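You operate a simulated robot arm through the tools that you are given. There is no shell and no other tool.

You run a simulated two-armed robot. Do the job below in one go: nothing can be reset, and whatever is moved stays where it is left.

TASK
Uncover the mixing bowl, whisk the batter smooth and cover it again.
Fine: lay the cover on the table meanwhile; stand the whisk back in the grey caddy.
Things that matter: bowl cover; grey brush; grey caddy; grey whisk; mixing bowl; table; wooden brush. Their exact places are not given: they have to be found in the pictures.

The check looks at the end state, three seconds after you hand in, the way a careful person would. Anything else that was tipped, shoved, dropped, spilled or broken makes it a failure. A push-on lid holds only when it is set on centred and level and pressed home; a screw cap is set on level and turned clockwise until tight.

THE ROBOT
Two 7-joint arms with two-finger parallel grippers on one trunk, on a base that moves. Base frame: it is fixed to the floor where the robot stands at the start and does not move with it; the origin is under the middle of the robot, x ahead of it, y to its left, z up; the surface under the hand at the start is at about z = 0.75. Lengths are in m, angles in degrees, forces in N, time in s.
The left shoulder is at the start at [0.073, 0.182, 1.086], the right one opposite. With the tool pointing down near the work surface each hand reaches from about 0.28 to 0.74 m from the robot's upright axis, wherever it stands, measured 20 degrees to its own side. Places, roughly: grey caddy (21x8x9 cm) [0.5, 0.3, 0.8]; table [0.5, -0.1, 0.8]. Payload 3.91 kg a hand.
The TCP of each hand is the grasp point between the finger pads, 0.03 m short of the fingertips. In the tool frame z runs along the fingers and y along their closing line. The gripper opens to 0.11 m. The fingers are 0.02 m wide and 0.01 m thick; the gripper's body (0.048 by 0.112 m) begins 0.055 m behind the TCP.
Orientation is told as [roll, pitch, yaw] about the base's x, y, z axes, in that order, counted from this pose: with the fingers straight down and closing along the base's y, the tool's x points along the base's -x, its y along +y and its z along -z.

THE INTERFACE
- The arms move only by the tool play_rows. It takes "left_motion", "right_motion" or both (then of equal length, played together; a hand with none holds still); each is a list of rows, each an object of numbers (a shift or turn left out is 0, a gripper value left out holds the last): "x", "y", "z": the shift along the tool's x, y, z in m; "rx", "ry", "rz": the turn, a rotation vector about the tool's x, y, z in rad; "claw": the closure, from 0 (fully open) to 1 (shut). In form: [{"x": .., "y": .., "z": .., "rx": .., "ry": .., "rz": .., "claw": ..}, ...]. A call has 1 to 20 rows; each row is the pose to reach, as a shift and turn from the pose commanded when the call began, along the tool's axes at that moment. Rows are played at 5 a second. More than 0.05 m and 8.6 degrees between two rows, or a gripper value outside its range, and nothing of the call is played. Where a pose cannot be reached the arm comes as near as it can. A force on the tool above 40 N (or 10 N above the force at the start of the call, whichever is more), or a blocked arm, ends the call early, and 0.2 s more pass. Each finger travels about 0.072 m/s and halts on what it meets, pressing with about 39 N; the grip force reading is that of the motor and also rises with nothing between the fingers. The clock runs only during rows and for 0.2 s after the last one: add rows that repeat a pose to give the fingers time. The reply holds the time, the measured pose of the TCP, the force on the tool along the base axes, the opening and the grip force, in the units named above and with some noise, with the torque about the TCP (base axes, N m) and any sound that the robot's microphone picked up.
- Cameras (640 x 400 px; columns grow to the right, rows downward): "scene" is now at [0.2142, 0.0121, 1.2625]; the picture's right is [0.15, -0.99, 0.00], its down [-0.67, -0.10, -0.73] and it looks along [0.72, 0.11, -0.68] (base axes); focal length 214 px, centre (320, 200). "left" rides on the left gripper at [0.072, -0.017, -0.103] in its tool frame; the picture's right is [0.23, 0.97, 0.00], its down [-0.76, 0.18, -0.62] and it looks along [-0.61, 0.14, 0.78] (tool axes); focal length 222 px, centre (320, 200). "right" rides on the right gripper at [0.072, 0.017, -0.103] in its tool frame; the picture's right is [-0.23, 0.97, 0.00], its down [-0.76, -0.18, -0.62] and it looks along [-0.61, -0.14, 0.78] (tool axes); focal length 222 px, centre (320, 200).
- camera(camera): a new picture of that camera. It takes no simulated time.
- raise_lower(by): moves the trunk up (or, below 0, down) by that many m; the arms and the scene camera ride with it, the base frame stays. It gives what a move gives, with no picture.
- steer(legs): drives the robot by 1 to 6 legs, each [ahead, left, turn to the left] in m, m and degrees, along the robot's own axes; the way and the turn of a leg run together, so that a leg with both is an arc; at most 1.5 m and 180 degrees a leg. The arms and the cameras ride along, it lands a little off, and it stops where it bumps. It gives what a move gives.
- pan_tilt(pan, tilt): turns the head with the scene camera to pan (to the left, within 80 degrees either way) and tilt (down, from -29 to 69), counted from straight ahead of the robot (the tilt from the chest, where the trunk bows). It gives what a move gives.
- measure_at(camera, pixels): for up to 12 pixels [column, row] of the newest picture of that camera ("zoom" is the newest enlarged one), the place [x, y, z] in the base frame of the surface seen there, good to about 0.003 m. It takes no simulated time.
- zoom(camera, box): a new picture of the part [left, top, right, bottom] of that camera's present view, enlarged. It takes no simulated time.
- close_job(): hands the job in; it is judged then, once.

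Open the grippers and draw the arms clear of the work before you hand the job in, unless the task says otherwise.

The tools are called after "Request:" as name(argument=value, ...) on one line, values as JSON. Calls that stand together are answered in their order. play_rows: Moves the arms, as the interface text tells. Its arguments: {"type":"object","properties":{"left_motion":{"type":"array"},"right_motion":{"type":"array"}},"required":[]} The other tools are called the same way: raise_lower (by) moves the trunk up or down; steer (legs) drives the base; pan_tilt (pan, tilt) turns the head that bears the scene camera; camera (camera) takes a picture; measure_at (camera, pixels) gives the place of the surface under pixels of a picture; zoom (camera, box) takes an enlarged picture of a part of a camera's view; close_job () hands the job in.

At the start:

```text
clock: 0.0
left_ee_pos: [0.4926, 0.2643, 1.1376]
left_tcp_rot: [-0.1, 0.0, 0.0]
left_wrist_force: [0.0, 0.0, -1.0]
left_wrist_torque: [0.01, 0.01, 0.01]
left_grip_width: 0.1099
left_grasp_force: 0.0
right_ee_pos: [0.4116, -0.1296, 1.1772]
right_tcp_rot: [0.0, 0.1, 0.0]
right_wrist_force: [0.5, 0.8, 0.4]
right_wrist_torque: [0.01, 0.04, 0.01]
right_grip_width: 0.1099
right_grasp_force: 0.1
trunk travel left (down, up): [-0.35, 0.164]
robot x, y, heading: [0.0016, -0.0023, -0.1]
head pan, tilt (commanded): [8.6, 43.0]
```

scene: 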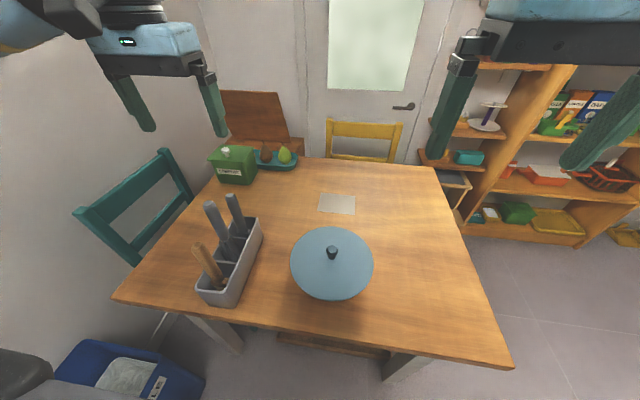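
right: 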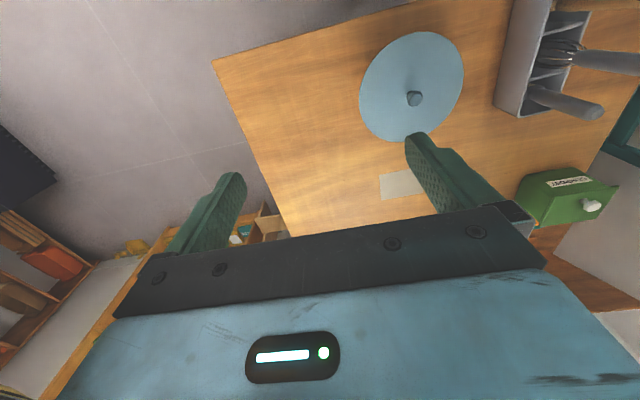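
left: 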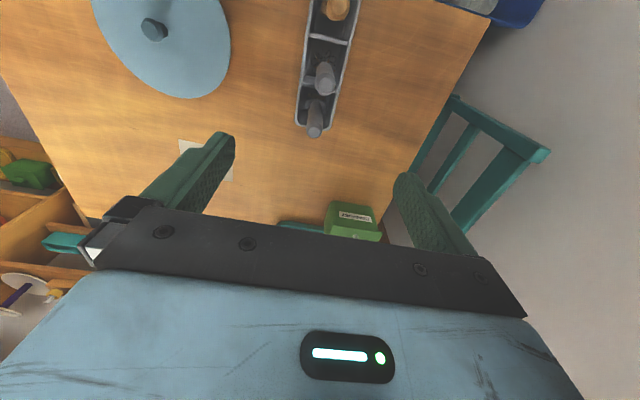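

The scene picture shows the blue cover with its knob at about (332,252), the caddy at about (232,260) with three handles. I zoom into both to tell the whisk from the brushes.

Request:
zoom(camera="scene", box=[170, 180, 290, 320])

Request:
zoom(camera="right", box=[480, 0, 640, 140])

Request:
zoom(camera="left", box=[270, 0, 390, 150])

Request:
measure_at(camera="scene", pixels=[[332, 247], [332, 262], [291, 265], [373, 262], [330, 228], [335, 299], [400, 250], [280, 230], [337, 203]])

```text
2.86 times, centred on (230, 250) of scene
```

zoom: 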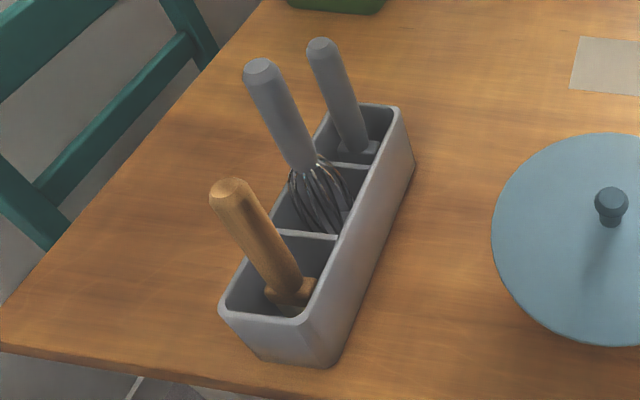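

```text
2.86 times, centred on (560, 70) of right
```

zoom: 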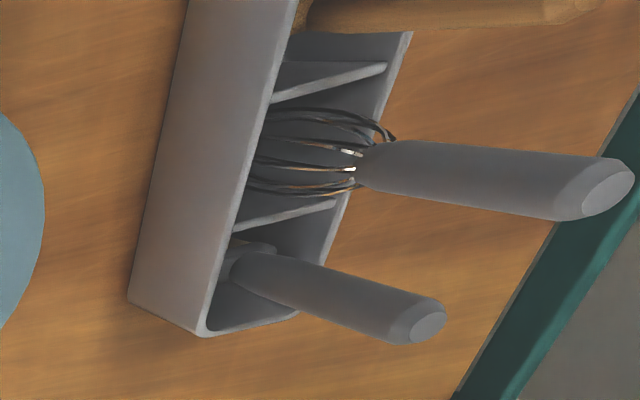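

```text
2.67 times, centred on (330, 75) of left
```

zoom: 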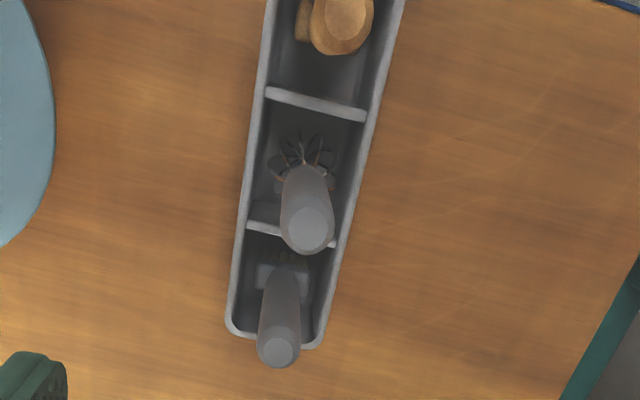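

```text
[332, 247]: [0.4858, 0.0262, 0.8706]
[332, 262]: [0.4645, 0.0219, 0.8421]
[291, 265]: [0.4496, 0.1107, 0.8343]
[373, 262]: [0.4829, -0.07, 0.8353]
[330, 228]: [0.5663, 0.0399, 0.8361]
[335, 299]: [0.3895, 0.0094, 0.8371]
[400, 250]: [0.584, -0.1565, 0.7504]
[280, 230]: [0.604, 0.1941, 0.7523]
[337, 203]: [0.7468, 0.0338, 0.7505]
```

The whisk (wire loops) stands in the middle compartment. Now I measure the caddy rim, the whisk handle and the cover knob.

Request:
zoom(camera="scene", box=[190, 180, 270, 310])

Request:
zoom(camera="scene", box=[280, 215, 384, 310])

```text
3.08 times, centred on (230, 245) of scene
```

zoom: 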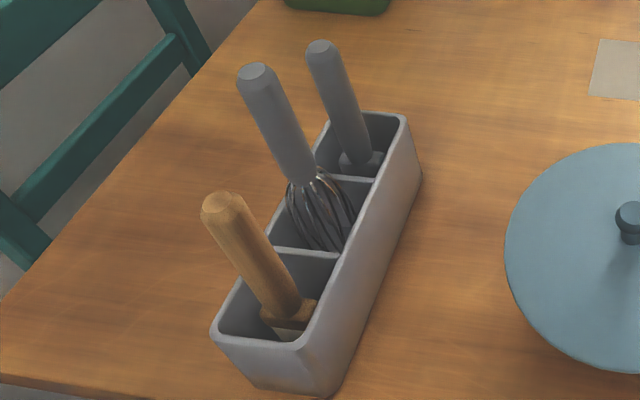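

```text
4.21 times, centred on (332, 262) of scene
```

zoom: 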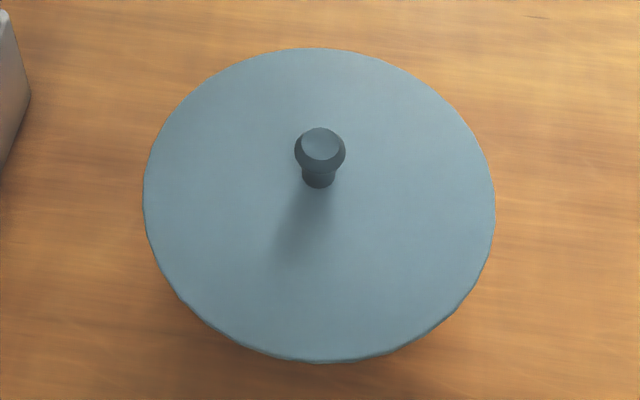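

The newest zoom shows the cover with the knob top at (320,145) and a clean rim; I measure points on it, and caddy/whisk points via the scene picture.

Request:
measure_at(camera="zoom", pixels=[[320, 140], [320, 165], [318, 183], [146, 205], [493, 205], [318, 50], [330, 358], [318, 195], [190, 110], [450, 110], [200, 315], [440, 320]])

Request:
measure_at(camera="scene", pixels=[[209, 205], [213, 218], [219, 232], [224, 241], [241, 217], [258, 219], [228, 261], [236, 237], [220, 288], [199, 287], [230, 306], [246, 255]])

```text
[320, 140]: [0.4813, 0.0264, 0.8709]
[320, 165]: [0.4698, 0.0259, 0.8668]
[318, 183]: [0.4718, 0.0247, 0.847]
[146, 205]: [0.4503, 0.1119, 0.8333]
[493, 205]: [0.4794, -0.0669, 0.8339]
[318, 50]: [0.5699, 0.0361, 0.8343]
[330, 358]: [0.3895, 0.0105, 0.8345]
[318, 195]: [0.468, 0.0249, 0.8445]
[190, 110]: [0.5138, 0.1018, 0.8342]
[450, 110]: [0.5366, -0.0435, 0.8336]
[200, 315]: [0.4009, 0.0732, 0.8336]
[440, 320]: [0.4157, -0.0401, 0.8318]
```

```text
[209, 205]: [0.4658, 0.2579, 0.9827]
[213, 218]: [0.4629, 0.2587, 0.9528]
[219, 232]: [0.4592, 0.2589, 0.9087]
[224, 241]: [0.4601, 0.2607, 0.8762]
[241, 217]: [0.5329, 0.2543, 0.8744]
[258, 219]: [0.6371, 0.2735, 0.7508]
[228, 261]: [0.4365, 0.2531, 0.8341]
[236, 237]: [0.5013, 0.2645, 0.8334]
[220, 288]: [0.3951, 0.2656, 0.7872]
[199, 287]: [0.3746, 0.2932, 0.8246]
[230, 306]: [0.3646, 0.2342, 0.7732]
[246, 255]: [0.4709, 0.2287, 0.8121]
```

The cover is a disc of about 18 cm centred near (0.479, 0.025), rim at z≈0.834, knob top 0.871. I bring the right hand above the knob (tool down) for a closer look.

Request:
play_rows(right_motion=[{"x": -0.0095, "y": 0.0223, "z": 0.03}, {"x": -0.019, "y": 0.0446, "z": 0.06}, {"x": -0.0285, "y": 0.0669, "z": 0.09}, {"x": -0.038, "y": 0.0892, "z": 0.12}, {"x": -0.0475, "y": 0.1115, "z": 0.15}, {"x": -0.057, "y": 0.1338, "z": 0.18}, {"x": -0.0664, "y": 0.1556, "z": 0.21}, {"x": -0.0664, "y": 0.1556, "z": 0.21}])

Request:
camera(camera="right")

Request:
camera(camera="scene")

```text
clock: 1.8
left_ee_pos: [0.4903, 0.2625, 1.1387]
left_tcp_rot: [0.1, 0.0, 0.1]
left_wrist_force: [-0.5, 0.3, 0.0]
left_wrist_torque: [0.02, 0.01, 0.02]
left_grip_width: 0.1101
left_grasp_force: 0.1
right_ee_pos: [0.478, 0.0247, 0.9651]
right_tcp_rot: [0.0, 0.1, 0.0]
right_wrist_force: [-0.1, -1.0, -1.1]
right_wrist_torque: [0.03, 0.0, 0.01]
right_grip_width: 0.1099
right_grasp_force: 0.1
trunk travel left (down, up): [-0.35, 0.164]
robot x, y, heading: [-0.0004, -0.0004, -0.1]
head pan, tilt (commanded): [8.6, 43.0]
```

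```text
taken
```

right: 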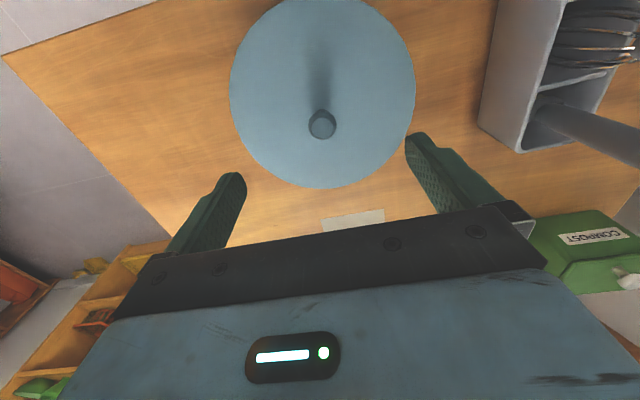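

```text
taken
```

scene: 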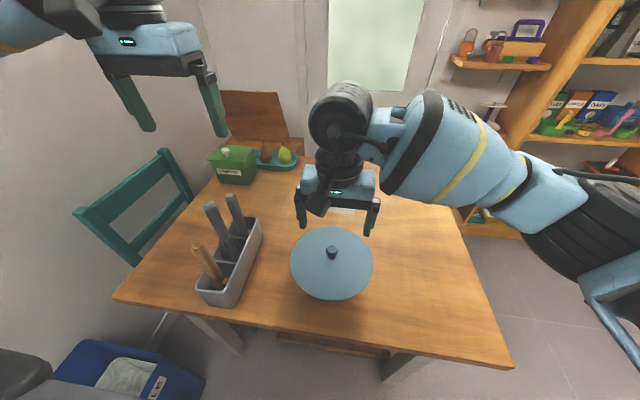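

The knob shows at (322,124) in the right picture. I measure the knob and the rim from here.

Request:
zoom(camera="right", box=[220, 0, 430, 200])

Request:
measure_at(camera="right", pixels=[[322, 127], [322, 137], [322, 112], [311, 126], [333, 126], [322, 108], [231, 90], [415, 90], [322, 187], [250, 160], [395, 160], [320, 3]])

Request:
measure_at(camera="scene", pixels=[[505, 365], [440, 170], [118, 298], [430, 300], [450, 330], [400, 330], [470, 340], [210, 165], [420, 220]])

```text
2.00 times, centred on (325, 100) of right
```

zoom: 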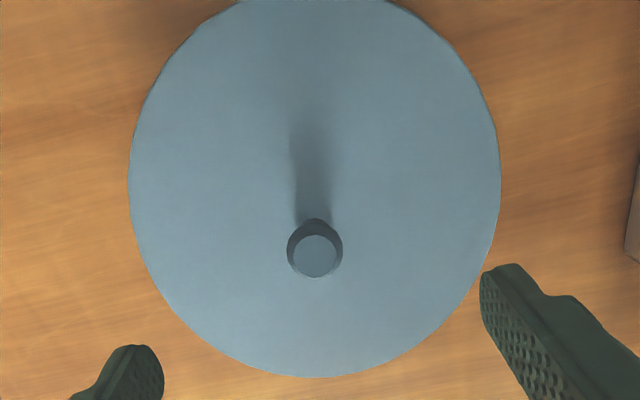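

```text
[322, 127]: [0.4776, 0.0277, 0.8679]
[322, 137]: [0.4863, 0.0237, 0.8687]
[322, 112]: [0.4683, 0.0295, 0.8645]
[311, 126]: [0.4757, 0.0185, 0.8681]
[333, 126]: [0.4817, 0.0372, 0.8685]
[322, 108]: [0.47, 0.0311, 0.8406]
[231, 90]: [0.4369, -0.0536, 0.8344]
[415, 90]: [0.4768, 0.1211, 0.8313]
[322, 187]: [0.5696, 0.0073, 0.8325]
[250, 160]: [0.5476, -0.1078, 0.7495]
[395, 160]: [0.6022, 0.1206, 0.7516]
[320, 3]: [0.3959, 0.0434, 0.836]
```

```text
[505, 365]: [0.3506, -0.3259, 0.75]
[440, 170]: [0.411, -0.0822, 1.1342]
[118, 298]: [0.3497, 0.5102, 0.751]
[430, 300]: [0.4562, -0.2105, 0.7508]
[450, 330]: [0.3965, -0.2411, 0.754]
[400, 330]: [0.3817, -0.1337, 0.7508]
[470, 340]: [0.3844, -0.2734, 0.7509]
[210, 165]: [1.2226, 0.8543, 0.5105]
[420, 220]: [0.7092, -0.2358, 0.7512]
```

Both views agree: cover centre and knob at about (0.478, 0.027), knob top 0.869. I lower the right hand straight down over the knob with open fingers, tips just above the cover.

Request:
play_rows(right_motion=[{"y": 0.0015, "z": 0.03}, {"y": 0.0015, "z": 0.055}, {"y": 0.0015, "z": 0.075}, {"y": 0.0015, "z": 0.085}, {"y": 0.0015, "z": 0.087}, {"y": 0.0015, "z": 0.087}])

Request:
camera(camera="right")

Request:
zoom(camera="scene", box=[270, 190, 400, 310])

```text
clock: 3.2
left_ee_pos: [0.4925, 0.2644, 1.14]
left_tcp_rot: [0.0, -0.1, 0.1]
left_wrist_force: [0.7, -0.2, 0.2]
left_wrist_torque: [0.04, -0.03, -0.03]
left_grip_width: 0.1101
left_grasp_force: 0.0
right_ee_pos: [0.4784, 0.0279, 0.8789]
right_tcp_rot: [0.0, -0.1, 0.0]
right_wrist_force: [0.0, -0.6, 0.5]
right_wrist_torque: [0.03, 0.01, 0.02]
right_grip_width: 0.11
right_grasp_force: 0.0
trunk travel left (down, up): [-0.35, 0.164]
robot x, y, heading: [0.0021, 0.0008, 0.0]
head pan, tilt (commanded): [8.6, 43.0]
```

```text
taken
```

right: 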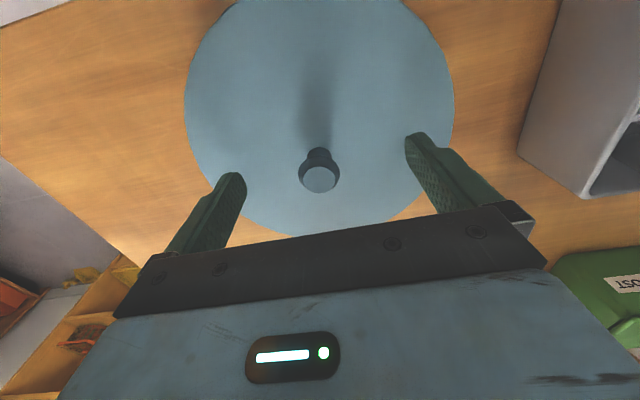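

```text
3.33 times, centred on (335, 250) of scene
```

zoom: 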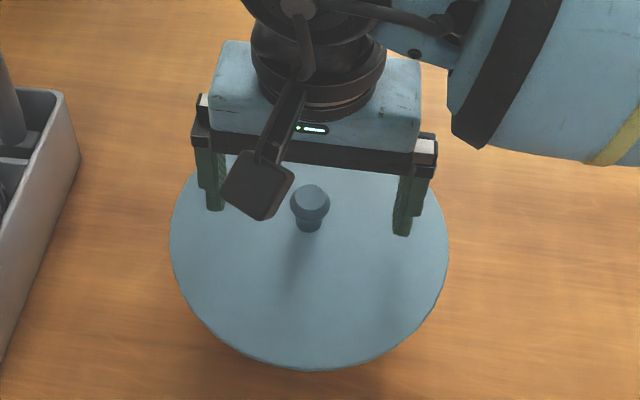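

The knob at (320,178) sits between the fingertips. I close the right fingers on it.

Request:
play_rows(right_motion=[{"claw": 0.5}, {"claw": 0.8}, {"claw": 1.0}, {"claw": 1.0}, {"claw": 1.0}, {"claw": 1.0}, {"claw": 1.0}])

Request:
camera(camera="right")

Request:
zoom(camera="scene", box=[270, 190, 400, 310])

```text
clock: 4.8
left_ee_pos: [0.4921, 0.2635, 1.1393]
left_tcp_rot: [0.1, -0.1, 0.1]
left_wrist_force: [0.8, 0.0, -0.4]
left_wrist_torque: [0.01, 0.02, -0.03]
left_grip_width: 0.1101
left_grasp_force: 0.0
right_ee_pos: [0.4786, 0.0269, 0.8791]
right_tcp_rot: [0.1, 0.0, 0.0]
right_wrist_force: [-0.2, -0.8, 1.3]
right_wrist_torque: [-0.03, 0.01, -0.03]
right_grip_width: 0.0253
right_grasp_force: 38.9
trunk travel left (down, up): [-0.35, 0.164]
robot x, y, heading: [0.002, 0.0009, 0.2]
head pan, tilt (commanded): [8.6, 43.0]
```

```text
taken
```

right: 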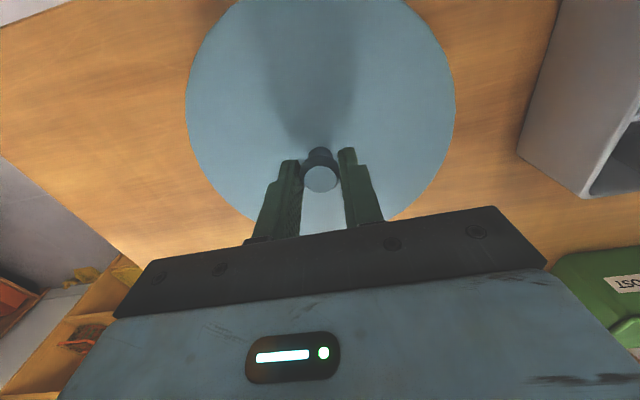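

```text
3.33 times, centred on (335, 250) of scene
```

zoom: 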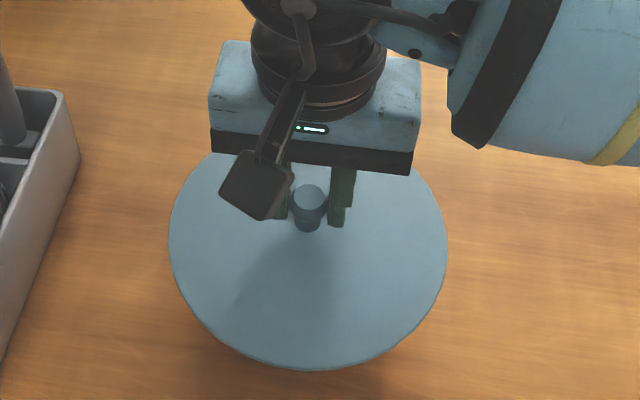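

The fingers hold the knob at 25 mm width with 38.9 N. I lift slowly by 2 cm and check that the bowl stays.

Request:
play_rows(right_motion=[{"z": -0.003}, {"z": -0.006}, {"z": -0.01}, {"z": -0.015}, {"z": -0.02}, {"z": -0.02}])

Request:
camera(camera="right")

Request:
zoom(camera="scene", box=[270, 190, 400, 310])

```text
clock: 6.2
left_ee_pos: [0.4931, 0.2645, 1.1392]
left_tcp_rot: [0.0, 0.0, 0.2]
left_wrist_force: [-0.5, 0.9, 0.1]
left_wrist_torque: [0.03, -0.02, 0.0]
left_grip_width: 0.1099
left_grasp_force: 0.0
right_ee_pos: [0.48, 0.0279, 0.8996]
right_tcp_rot: [0.0, 0.1, 0.0]
right_wrist_force: [1.0, 0.1, -0.7]
right_wrist_torque: [-0.03, -0.03, -0.01]
right_grip_width: 0.0256
right_grasp_force: 38.6
trunk travel left (down, up): [-0.35, 0.164]
robot x, y, heading: [0.0015, 0.0023, 0.0]
head pan, tilt (commanded): [8.6, 43.0]
```

```text
taken
```

right: 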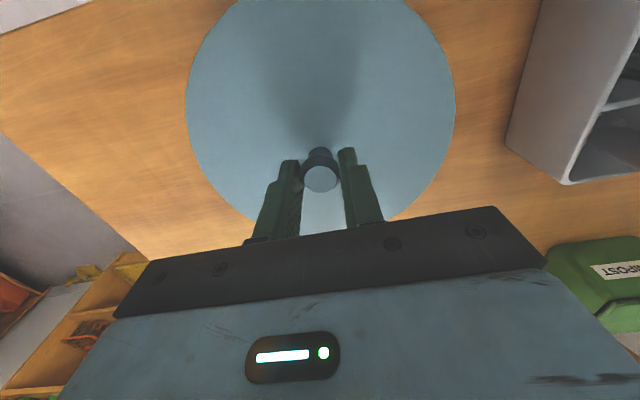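

```text
3.33 times, centred on (335, 250) of scene
```

zoom: 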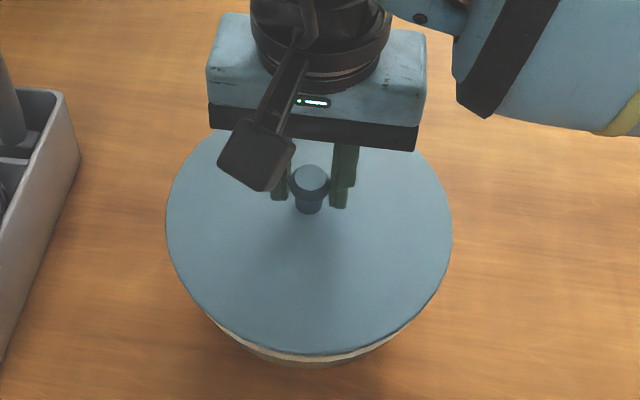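

The cover came up and the cream bowl edge shows below it at (320,357) in the zoom. I lift a further 8 cm and look.

Request:
play_rows(right_motion=[{"z": -0.01}, {"z": -0.025}, {"z": -0.045}, {"z": -0.065}, {"z": -0.08}, {"z": -0.08}])

Request:
zoom(camera="scene", box=[250, 170, 420, 320])

Request:
camera(camera="left")

```text
clock: 7.6
left_ee_pos: [0.4926, 0.2638, 1.1387]
left_tcp_rot: [-0.1, 0.0, 0.0]
left_wrist_force: [-0.1, -0.9, -0.3]
left_wrist_torque: [-0.01, -0.02, 0.0]
left_grip_width: 0.1097
left_grasp_force: 0.1
right_ee_pos: [0.4795, 0.0278, 0.9811]
right_tcp_rot: [0.1, -0.1, -0.1]
right_wrist_force: [-0.5, -1.0, -0.8]
right_wrist_torque: [0.01, -0.01, 0.02]
right_grip_width: 0.0254
right_grasp_force: 39.4
trunk travel left (down, up): [-0.35, 0.164]
robot x, y, heading: [-0.0002, -0.0014, -0.1]
head pan, tilt (commanded): [8.6, 43.0]
```

```text
2.67 times, centred on (335, 245) of scene
```

zoom: 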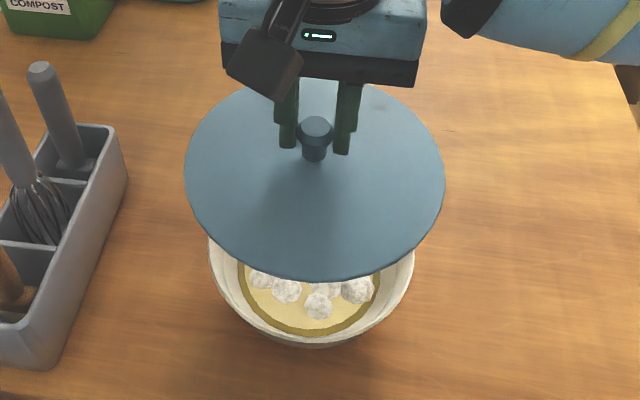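

```text
taken
```

left: 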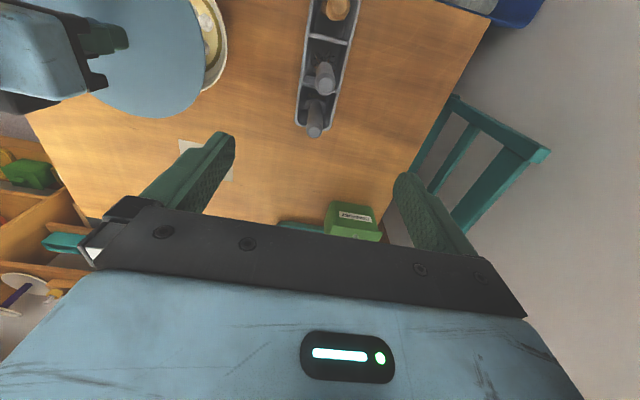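

The bowl stands uncovered with lumpy batter (white lumps around (320,290) in the zoom). I carry the cover to the right over free table at about (0.49, -0.21).

Request:
play_rows(right_motion=[{"x": -0.002, "y": -0.03}, {"x": -0.004, "y": -0.07}, {"x": -0.006, "y": -0.11}, {"x": -0.008, "y": -0.15}, {"x": -0.01, "y": -0.19}, {"x": -0.01, "y": -0.22}, {"x": -0.01, "y": -0.235}, {"x": -0.01, "y": -0.235}])

Request:
camera(camera="scene")

Request:
camera(camera="right")

```text
clock: 9.4
left_ee_pos: [0.4923, 0.2635, 1.1391]
left_tcp_rot: [0.0, 0.0, 0.0]
left_wrist_force: [0.4, 1.0, 0.5]
left_wrist_torque: [0.02, 0.02, 0.0]
left_grip_width: 0.1102
left_grasp_force: 0.0
right_ee_pos: [0.4883, -0.2065, 0.9789]
right_tcp_rot: [0.0, 0.0, 0.0]
right_wrist_force: [0.3, 0.6, -0.7]
right_wrist_torque: [-0.02, -0.01, -0.03]
right_grip_width: 0.0254
right_grasp_force: 38.9
trunk travel left (down, up): [-0.35, 0.164]
robot x, y, heading: [0.0011, 0.0014, -0.2]
head pan, tilt (commanded): [8.6, 43.0]
```

```text
taken
```

scene: 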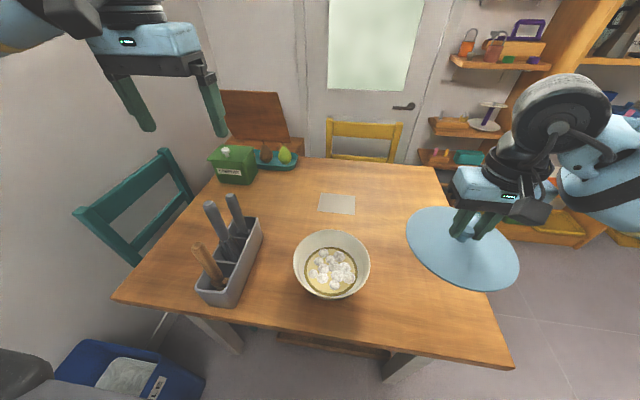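

```text
taken
```

right: 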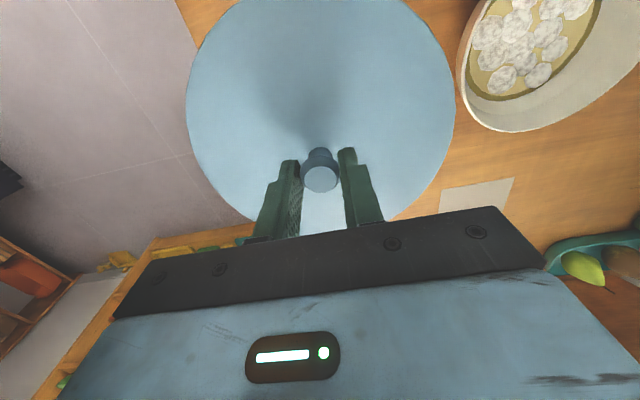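

The bowl is open. Before lowering I measure the table's right edge and the bowl rim and batter.

Request:
measure_at(camera="scene", pixels=[[448, 195], [485, 298], [495, 330], [508, 362], [400, 225], [410, 290], [296, 262], [369, 262], [331, 232], [331, 298], [332, 268], [312, 272]])

Request:
zoom(camera="scene", box=[280, 220, 384, 310])

```text
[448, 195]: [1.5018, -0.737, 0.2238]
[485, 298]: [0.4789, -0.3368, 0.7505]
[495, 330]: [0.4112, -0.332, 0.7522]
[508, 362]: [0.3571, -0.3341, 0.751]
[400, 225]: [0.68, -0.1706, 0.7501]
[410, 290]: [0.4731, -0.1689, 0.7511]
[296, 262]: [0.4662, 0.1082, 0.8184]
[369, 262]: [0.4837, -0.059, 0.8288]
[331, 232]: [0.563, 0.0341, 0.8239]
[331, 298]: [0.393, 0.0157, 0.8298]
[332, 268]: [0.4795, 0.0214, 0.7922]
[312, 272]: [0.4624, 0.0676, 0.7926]
```

```text
4.44 times, centred on (332, 265) of scene
```

zoom: 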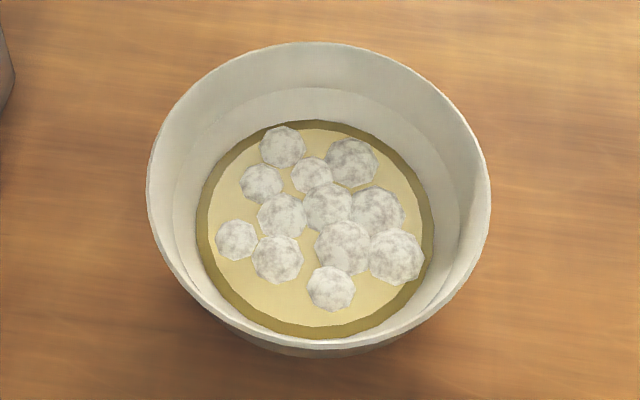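

The table edge is at y≈-0.335 so the cover (to y≈-0.30) fits. I lower it to about 2 cm above the table.

Request:
play_rows(right_motion=[{"z": 0.03}, {"z": 0.065}, {"z": 0.1}, {"z": 0.13}, {"z": 0.15}, {"z": 0.155}, {"z": 0.155}])

Request:
zoom(camera="scene", box=[390, 200, 550, 350])

```text
clock: 11.0
left_ee_pos: [0.4922, 0.2644, 1.1388]
left_tcp_rot: [-0.1, 0.0, 0.1]
left_wrist_force: [-0.5, -0.7, 0.3]
left_wrist_torque: [0.03, 0.02, 0.0]
left_grip_width: 0.1099
left_grasp_force: 0.2
right_ee_pos: [0.4885, -0.2063, 0.8234]
right_tcp_rot: [0.0, 0.0, 0.0]
right_wrist_force: [-0.1, -0.8, -0.4]
right_wrist_torque: [0.01, -0.01, -0.01]
right_grip_width: 0.0256
right_grasp_force: 38.9
trunk travel left (down, up): [-0.35, 0.164]
robot x, y, heading: [0.0029, -0.0038, 0.0]
head pan, tilt (commanded): [8.6, 43.0]
```

```text
2.67 times, centred on (470, 275) of scene
```

zoom: 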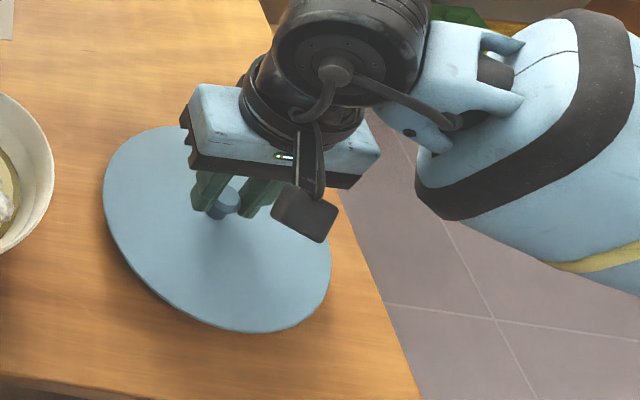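

The cover hovers about 2–3 cm over the table. I lower it in small steps and watch the force.

Request:
play_rows(right_motion=[{"z": 0.005}, {"z": 0.01}, {"z": 0.014}, {"z": 0.014}])

Request:
zoom(camera="scene", box=[390, 200, 550, 350])

```text
clock: 12.0
left_ee_pos: [0.4916, 0.2628, 1.1391]
left_tcp_rot: [0.1, 0.0, 0.2]
left_wrist_force: [-0.9, 0.6, -0.6]
left_wrist_torque: [0.0, 0.0, -0.02]
left_grip_width: 0.1101
left_grasp_force: 0.1
right_ee_pos: [0.4887, -0.2067, 0.8111]
right_tcp_rot: [-0.1, 0.0, 0.0]
right_wrist_force: [-0.6, 0.5, -1.5]
right_wrist_torque: [0.0, 0.01, 0.0]
right_grip_width: 0.0254
right_grasp_force: 39.0
trunk travel left (down, up): [-0.35, 0.164]
robot x, y, heading: [-0.0025, 0.001, 0.2]
head pan, tilt (commanded): [8.6, 43.0]
```

```text
2.67 times, centred on (470, 275) of scene
```

zoom: 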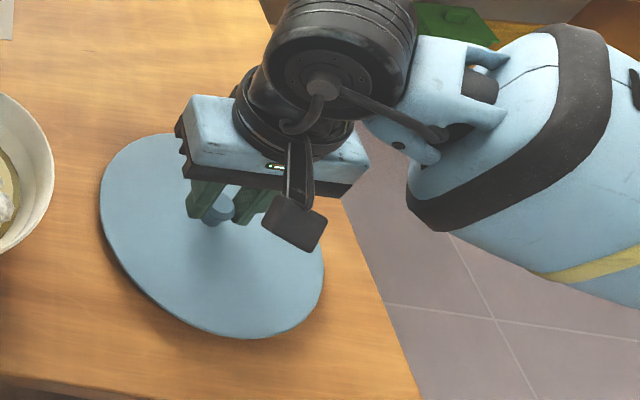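

No contact yet (force about -1.5 N). I measure the gap at the cover's rim in the zoom.

Request:
measure_at(camera="zoom", pixels=[[150, 200], [120, 260], [200, 325], [150, 310], [200, 345], [260, 330]])

Request:
play_rows(right_motion=[{"z": 0.002}, {"z": 0.004}, {"z": 0.006}, {"z": 0.006}])

```text
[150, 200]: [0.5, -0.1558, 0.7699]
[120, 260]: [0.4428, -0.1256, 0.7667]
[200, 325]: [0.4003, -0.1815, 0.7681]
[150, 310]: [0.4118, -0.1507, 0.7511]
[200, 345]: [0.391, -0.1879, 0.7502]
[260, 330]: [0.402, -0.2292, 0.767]
```

```text
clock: 13.0
left_ee_pos: [0.4916, 0.2638, 1.1396]
left_tcp_rot: [0.0, 0.0, 0.1]
left_wrist_force: [-0.6, -1.5, 0.5]
left_wrist_torque: [-0.01, -0.01, 0.01]
left_grip_width: 0.11
left_grasp_force: 0.0
right_ee_pos: [0.4894, -0.2067, 0.8033]
right_tcp_rot: [0.0, -0.1, 0.0]
right_wrist_force: [0.2, 0.0, -2.2]
right_wrist_torque: [-0.01, 0.04, 0.02]
right_grip_width: 0.0256
right_grasp_force: 38.9
trunk travel left (down, up): [-0.35, 0.164]
robot x, y, heading: [-0.0018, 0.0003, -0.0]
head pan, tilt (commanded): [8.6, 43.0]
```

Rim top is now near 0.761, still free. Another few millimetres down.

Request:
play_rows(right_motion=[{"z": 0.001}, {"z": 0.002}, {"z": 0.003}, {"z": 0.003}])

```text
clock: 14.0
left_ee_pos: [0.4926, 0.2647, 1.1378]
left_tcp_rot: [-0.1, -0.1, 0.2]
left_wrist_force: [-1.1, 0.0, 0.7]
left_wrist_torque: [0.0, 0.0, -0.01]
left_grip_width: 0.1102
left_grasp_force: 0.1
right_ee_pos: [0.4883, -0.2084, 0.8014]
right_tcp_rot: [0.0, 0.0, 0.0]
right_wrist_force: [0.3, 0.0, -0.5]
right_wrist_torque: [-0.03, -0.02, 0.0]
right_grip_width: 0.0256
right_grasp_force: 38.5
trunk travel left (down, up): [-0.35, 0.164]
robot x, y, heading: [-0.0041, -0.0002, 0.1]
head pan, tilt (commanded): [8.6, 43.0]
```

Still no contact force. I go on downward in 1 mm rows.

Request:
play_rows(right_motion=[{"z": 0.001}, {"z": 0.002}, {"z": 0.003}, {"z": 0.003}])

Request:
zoom(camera="scene", box=[390, 200, 550, 350])

Request:
measure_at(camera="zoom", pixels=[[150, 200], [120, 270], [200, 325], [150, 315], [260, 335]])

```text
clock: 15.0
left_ee_pos: [0.4914, 0.2631, 1.1397]
left_tcp_rot: [-0.1, -0.1, 0.2]
left_wrist_force: [0.2, 0.1, 0.0]
left_wrist_torque: [-0.05, 0.02, -0.01]
left_grip_width: 0.1099
left_grasp_force: 0.0
right_ee_pos: [0.4894, -0.2087, 0.8012]
right_tcp_rot: [0.0, -0.3, 0.0]
right_wrist_force: [0.3, -2.5, 22.0]
right_wrist_torque: [-0.04, 0.06, -0.05]
right_grip_width: 0.0252
right_grasp_force: 39.6
trunk travel left (down, up): [-0.35, 0.164]
robot x, y, heading: [0.0006, 0.0052, 0.1]
head pan, tilt (commanded): [8.6, 43.0]
```

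```text
2.67 times, centred on (470, 275) of scene
```

zoom: 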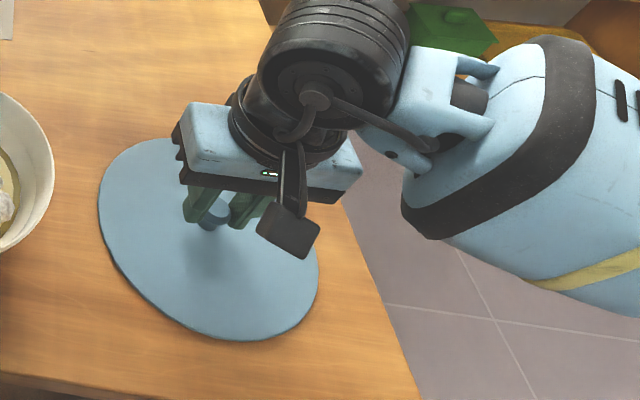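

```text
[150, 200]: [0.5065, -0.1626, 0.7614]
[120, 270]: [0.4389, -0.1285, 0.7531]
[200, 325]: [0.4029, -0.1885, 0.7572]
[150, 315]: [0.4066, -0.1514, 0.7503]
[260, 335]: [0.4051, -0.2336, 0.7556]
```

Contact at TCP z≈0.801 (22 N), rim at 0.756 on the table. I ease off by 3 mm and open the fingers, then rise clear.

Request:
play_rows(right_motion=[{"z": -0.002}, {"z": -0.0025}, {"z": -0.0025, "claw": 0.7}, {"z": -0.0025, "claw": 0.4}, {"z": -0.0025, "claw": 0.2}, {"z": -0.0025, "claw": 0.2}, {"z": -0.0025, "claw": 0.2}])

Request:
camera(camera="right")

```text
clock: 16.6
left_ee_pos: [0.4913, 0.264, 1.1393]
left_tcp_rot: [0.0, -0.1, 0.1]
left_wrist_force: [-0.3, -0.2, -0.3]
left_wrist_torque: [-0.01, -0.03, 0.01]
left_grip_width: 0.1101
left_grasp_force: 0.1
right_ee_pos: [0.4891, -0.2087, 0.8002]
right_tcp_rot: [0.0, 0.0, 0.0]
right_wrist_force: [-1.0, -0.1, -0.7]
right_wrist_torque: [-0.03, 0.01, -0.01]
right_grip_width: 0.088
right_grasp_force: 0.1
trunk travel left (down, up): [-0.35, 0.164]
robot x, y, heading: [-0.0016, -0.0026, 0.1]
head pan, tilt (commanded): [8.6, 43.0]
```

```text
taken
```

right: 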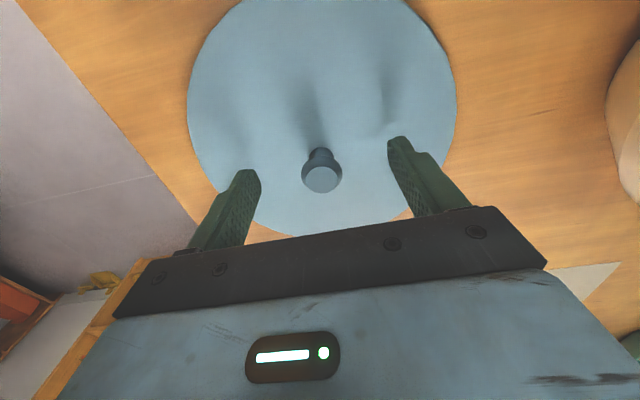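

The cover is released and lies flat. I raise the right hand straight up by 20 cm, out of the way.

Request:
play_rows(right_motion=[{"z": -0.02}, {"z": -0.05}, {"z": -0.09}, {"z": -0.13}, {"z": -0.17}, {"z": -0.2}, {"z": -0.2}])

Request:
camera(camera="scene")

Request:
zoom(camera="scene", box=[190, 180, 270, 310])

Request:
camera(camera="right")

```text
clock: 18.2
left_ee_pos: [0.4919, 0.2632, 1.138]
left_tcp_rot: [0.0, 0.0, 0.0]
left_wrist_force: [0.2, -1.0, -0.4]
left_wrist_torque: [-0.04, 0.01, -0.01]
left_grip_width: 0.1102
left_grasp_force: 0.1
right_ee_pos: [0.4891, -0.2068, 1.0016]
right_tcp_rot: [0.0, -0.1, 0.0]
right_wrist_force: [0.2, 0.3, -0.4]
right_wrist_torque: [0.01, 0.0, 0.0]
right_grip_width: 0.088
right_grasp_force: 0.0
trunk travel left (down, up): [-0.35, 0.164]
robot x, y, heading: [-0.0001, 0.0037, 0.1]
head pan, tilt (commanded): [8.6, 43.0]
```

```text
taken
```

scene: 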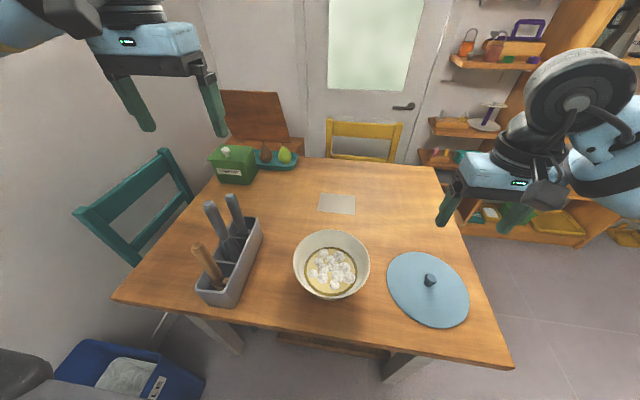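

```text
3.08 times, centred on (230, 245) of scene
```

zoom: 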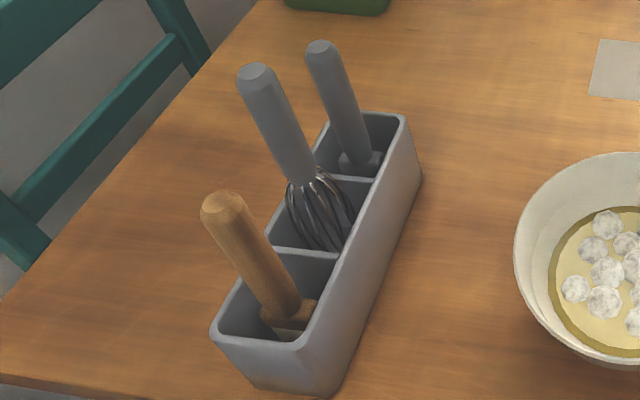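

```text
taken
```

right: 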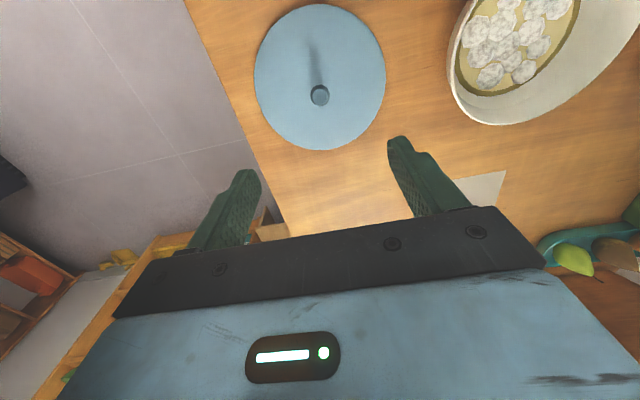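

Now the whisk: its handle runs from (255,68) to (300,180) in the zoom. I measure the handle axis, the compartment walls and neighbour handles.

Request:
measure_at(camera="zoom", pixels=[[255, 70], [262, 95], [275, 130], [288, 165], [296, 182], [340, 178], [365, 178], [300, 252], [385, 118], [270, 245], [330, 200], [320, 240]])

Request:
measure_at(camera="left", pixels=[[326, 83], [321, 70], [313, 130], [338, 8], [303, 80], [340, 70]])

```text
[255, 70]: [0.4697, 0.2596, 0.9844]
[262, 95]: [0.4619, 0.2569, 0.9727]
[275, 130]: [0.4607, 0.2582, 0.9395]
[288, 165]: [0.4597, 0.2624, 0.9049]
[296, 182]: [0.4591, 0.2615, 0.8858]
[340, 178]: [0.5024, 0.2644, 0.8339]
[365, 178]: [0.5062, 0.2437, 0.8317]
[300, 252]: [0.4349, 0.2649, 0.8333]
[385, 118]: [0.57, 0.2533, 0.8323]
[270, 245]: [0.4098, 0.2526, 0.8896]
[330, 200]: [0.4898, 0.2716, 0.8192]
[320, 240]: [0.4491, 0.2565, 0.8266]
```

```text
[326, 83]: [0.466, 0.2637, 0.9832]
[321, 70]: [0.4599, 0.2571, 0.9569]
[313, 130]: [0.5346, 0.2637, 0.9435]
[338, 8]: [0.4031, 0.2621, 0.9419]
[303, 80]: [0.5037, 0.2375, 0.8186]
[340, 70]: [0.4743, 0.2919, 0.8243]
```

The whisk stands practically upright, axis near (0.468, 0.264), top 0.984, handle down to about 0.885. I move the left hand over it (tips still above the handle) and look.

Request:
play_rows(left_motion=[{"x": 0.008, "z": 0.03}, {"x": 0.016, "z": 0.06}, {"x": 0.024, "z": 0.085}, {"x": 0.024, "z": 0.09}, {"x": 0.024, "z": 0.09}])

Request:
camera(camera="left")

Request:
zoom(camera="scene", box=[150, 100, 290, 310])

```text
clock: 19.4
left_ee_pos: [0.4687, 0.2634, 1.0474]
left_tcp_rot: [0.0, 0.0, 0.1]
left_wrist_force: [-0.2, -0.3, 0.5]
left_wrist_torque: [-0.01, -0.03, 0.0]
left_grip_width: 0.1098
left_grasp_force: 0.0
right_ee_pos: [0.4878, -0.2076, 1.001]
right_tcp_rot: [-0.1, 0.0, 0.0]
right_wrist_force: [-0.3, -0.3, -0.4]
right_wrist_torque: [0.02, 0.04, 0.04]
right_grip_width: 0.0881
right_grasp_force: 0.1
trunk travel left (down, up): [-0.35, 0.164]
robot x, y, heading: [-0.0005, 0.0056, -0.1]
head pan, tilt (commanded): [8.6, 43.0]
```

```text
taken
```

left: 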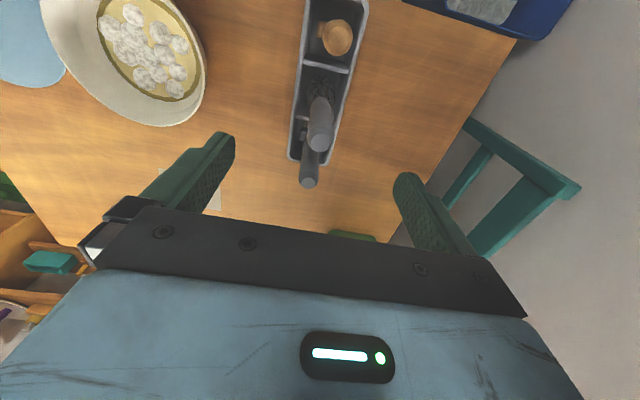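

```text
1.90 times, centred on (220, 205) of scene
```

zoom: 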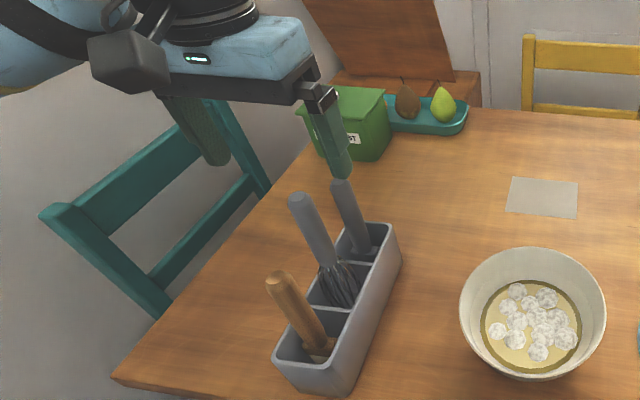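

Request:
zoom(camera="left", box=[270, 60, 380, 200])

Request:
measure_at(camera="left", pixels=[[321, 142], [321, 130], [320, 112], [310, 182], [337, 40], [331, 138], [311, 138]])

```text
2.86 times, centred on (325, 130) of left
```

zoom: 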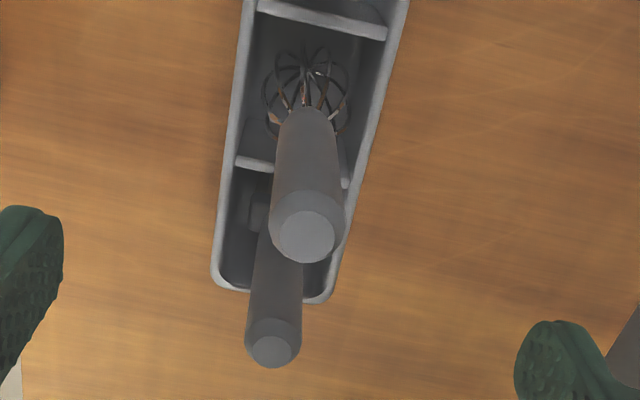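

```text
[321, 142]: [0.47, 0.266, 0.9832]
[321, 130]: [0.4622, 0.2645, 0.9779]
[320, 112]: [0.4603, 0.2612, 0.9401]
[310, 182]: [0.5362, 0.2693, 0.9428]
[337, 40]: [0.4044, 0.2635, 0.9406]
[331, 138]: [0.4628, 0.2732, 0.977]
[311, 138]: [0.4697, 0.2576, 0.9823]
```

The whisk handle top shows at (321,142), centre (0.470, 0.265), between the open fingers. I go straight down to TCP z≈0.945 with a 1.5 mm correction.

Request:
play_rows(left_motion=[{"x": -0.001, "y": 0.0015, "z": 0.02}, {"x": -0.001, "y": 0.0015, "z": 0.045}, {"x": -0.001, "y": 0.0015, "z": 0.07}, {"x": -0.001, "y": 0.0015, "z": 0.09}, {"x": -0.001, "y": 0.0015, "z": 0.102}, {"x": -0.001, "y": 0.0015, "z": 0.102}])

Request:
camera(camera="left")

Request:
zoom(camera="scene", box=[150, 150, 290, 310])

```text
clock: 20.8
left_ee_pos: [0.4699, 0.2658, 0.9471]
left_tcp_rot: [0.0, 0.1, 0.0]
left_wrist_force: [0.8, -0.2, 0.6]
left_wrist_torque: [0.0, 0.0, 0.02]
left_grip_width: 0.1101
left_grasp_force: 0.0
right_ee_pos: [0.4892, -0.2076, 1.0005]
right_tcp_rot: [0.1, -0.1, 0.0]
right_wrist_force: [-1.0, -0.2, -1.4]
right_wrist_torque: [0.03, 0.0, -0.06]
right_grip_width: 0.0882
right_grasp_force: 0.1
trunk travel left (down, up): [-0.35, 0.164]
robot x, y, heading: [-0.0028, -0.001, 0.2]
head pan, tilt (commanded): [8.6, 43.0]
```

```text
taken
```

left: 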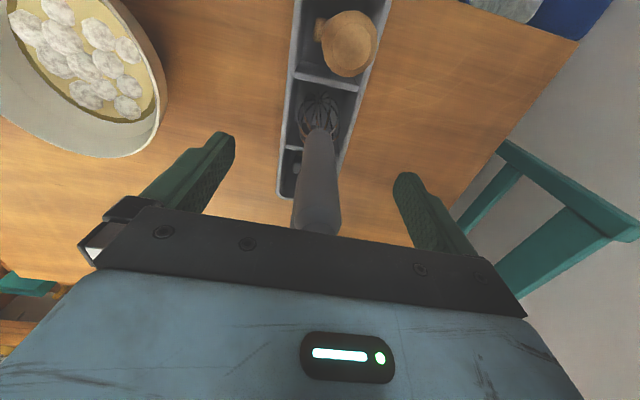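

```text
2.50 times, centred on (220, 230) of scene
```

zoom: 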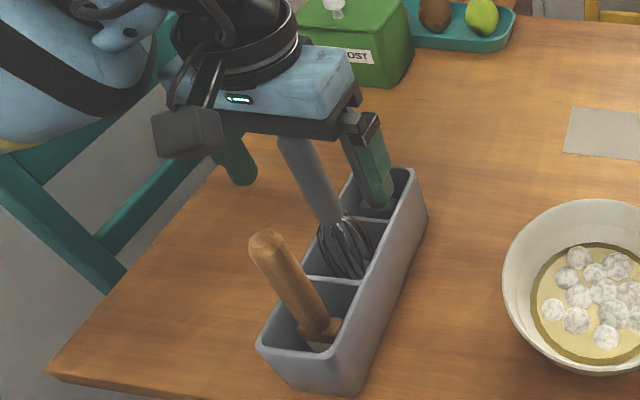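

The handle sits between the left fingers at (316,190). I close the left gripper on it.

Request:
play_rows(left_motion=[{"claw": 0.4}, {"claw": 0.7}, {"claw": 1.0}, {"claw": 1.0}, {"claw": 1.0}, {"claw": 1.0}, {"claw": 1.0}])

Request:
camera(camera="left")

Request:
zoom(camera="scene", box=[150, 150, 290, 310])

```text
clock: 22.4
left_ee_pos: [0.4691, 0.2657, 0.945]
left_tcp_rot: [0.1, 0.0, 0.1]
left_wrist_force: [-0.2, -0.9, -0.7]
left_wrist_torque: [0.01, 0.01, -0.01]
left_grip_width: 0.0217
left_grasp_force: 39.1
right_ee_pos: [0.4882, -0.2077, 1.0015]
right_tcp_rot: [0.0, 0.0, 0.1]
right_wrist_force: [0.3, -0.8, 0.6]
right_wrist_torque: [0.01, 0.01, 0.04]
right_grip_width: 0.0882
right_grasp_force: 0.0
trunk travel left (down, up): [-0.35, 0.164]
robot x, y, heading: [0.0012, -0.0005, -0.0]
head pan, tilt (commanded): [8.6, 43.0]
```

```text
taken
```

left: 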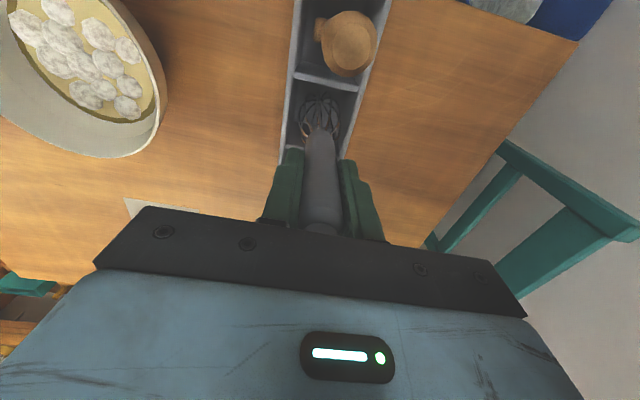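

```text
2.50 times, centred on (220, 230) of scene
```

zoom: 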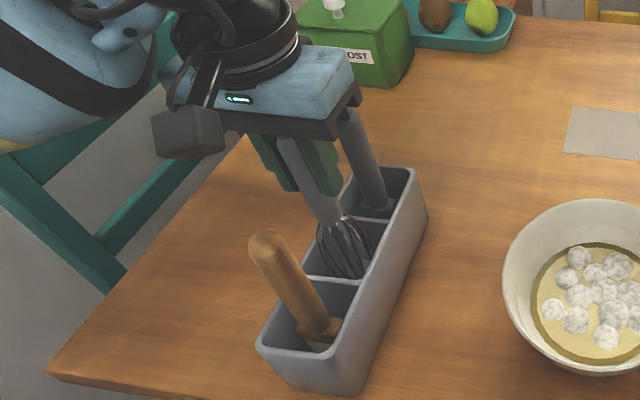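

The whisk is held at 21.7 mm with 39 N. I lift it straight up by 15 cm, out of the caddy.

Request:
play_rows(left_motion=[{"z": -0.01}, {"z": -0.03}, {"z": -0.055}, {"z": -0.085}, {"z": -0.115}, {"z": -0.14}, {"z": -0.15}, {"z": -0.15}])

Request:
camera(camera="left")

Request:
camera(camera="scene")

Request:
zoom(camera="scene", box=[130, 130, 300, 310])

```text
clock: 24.2
left_ee_pos: [0.4699, 0.2647, 1.096]
left_tcp_rot: [0.0, 0.0, 0.1]
left_wrist_force: [-0.9, 1.1, -0.2]
left_wrist_torque: [0.0, 0.01, 0.01]
left_grip_width: 0.0218
left_grasp_force: 39.0
right_ee_pos: [0.4881, -0.2076, 1.0001]
right_tcp_rot: [0.1, 0.1, 0.0]
right_wrist_force: [0.2, -0.2, 0.2]
right_wrist_torque: [0.02, 0.0, 0.02]
right_grip_width: 0.0879
right_grasp_force: 0.1
trunk travel left (down, up): [-0.35, 0.164]
robot x, y, heading: [-0.001, -0.0012, 0.2]
head pan, tilt (commanded): [8.6, 43.0]
```

```text
taken
```

left: 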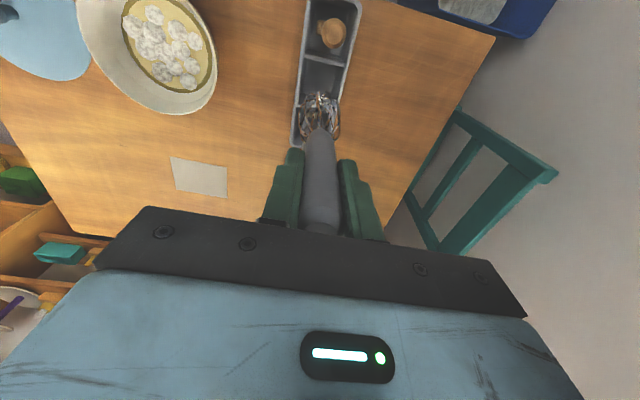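

```text
taken
```

scene: 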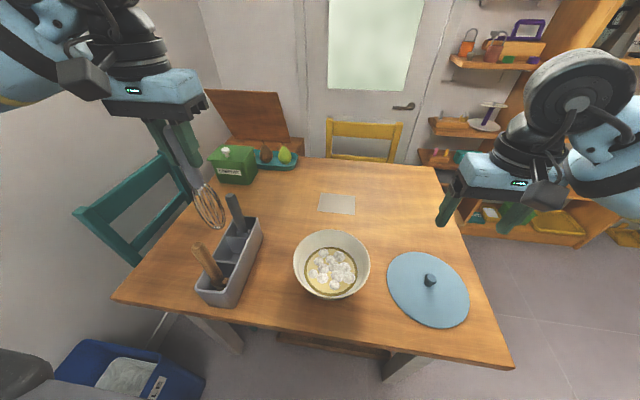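

```text
2.22 times, centred on (215, 220) of scene
```

zoom: 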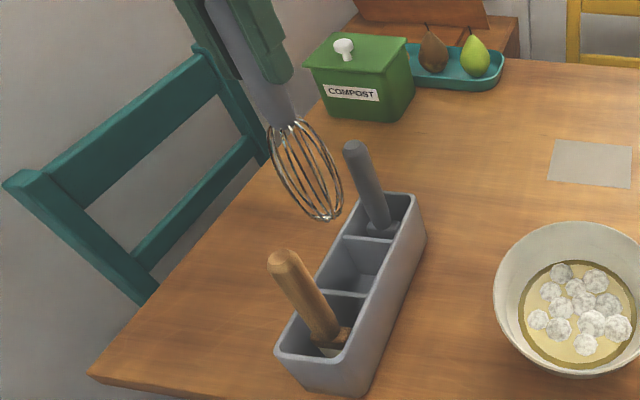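

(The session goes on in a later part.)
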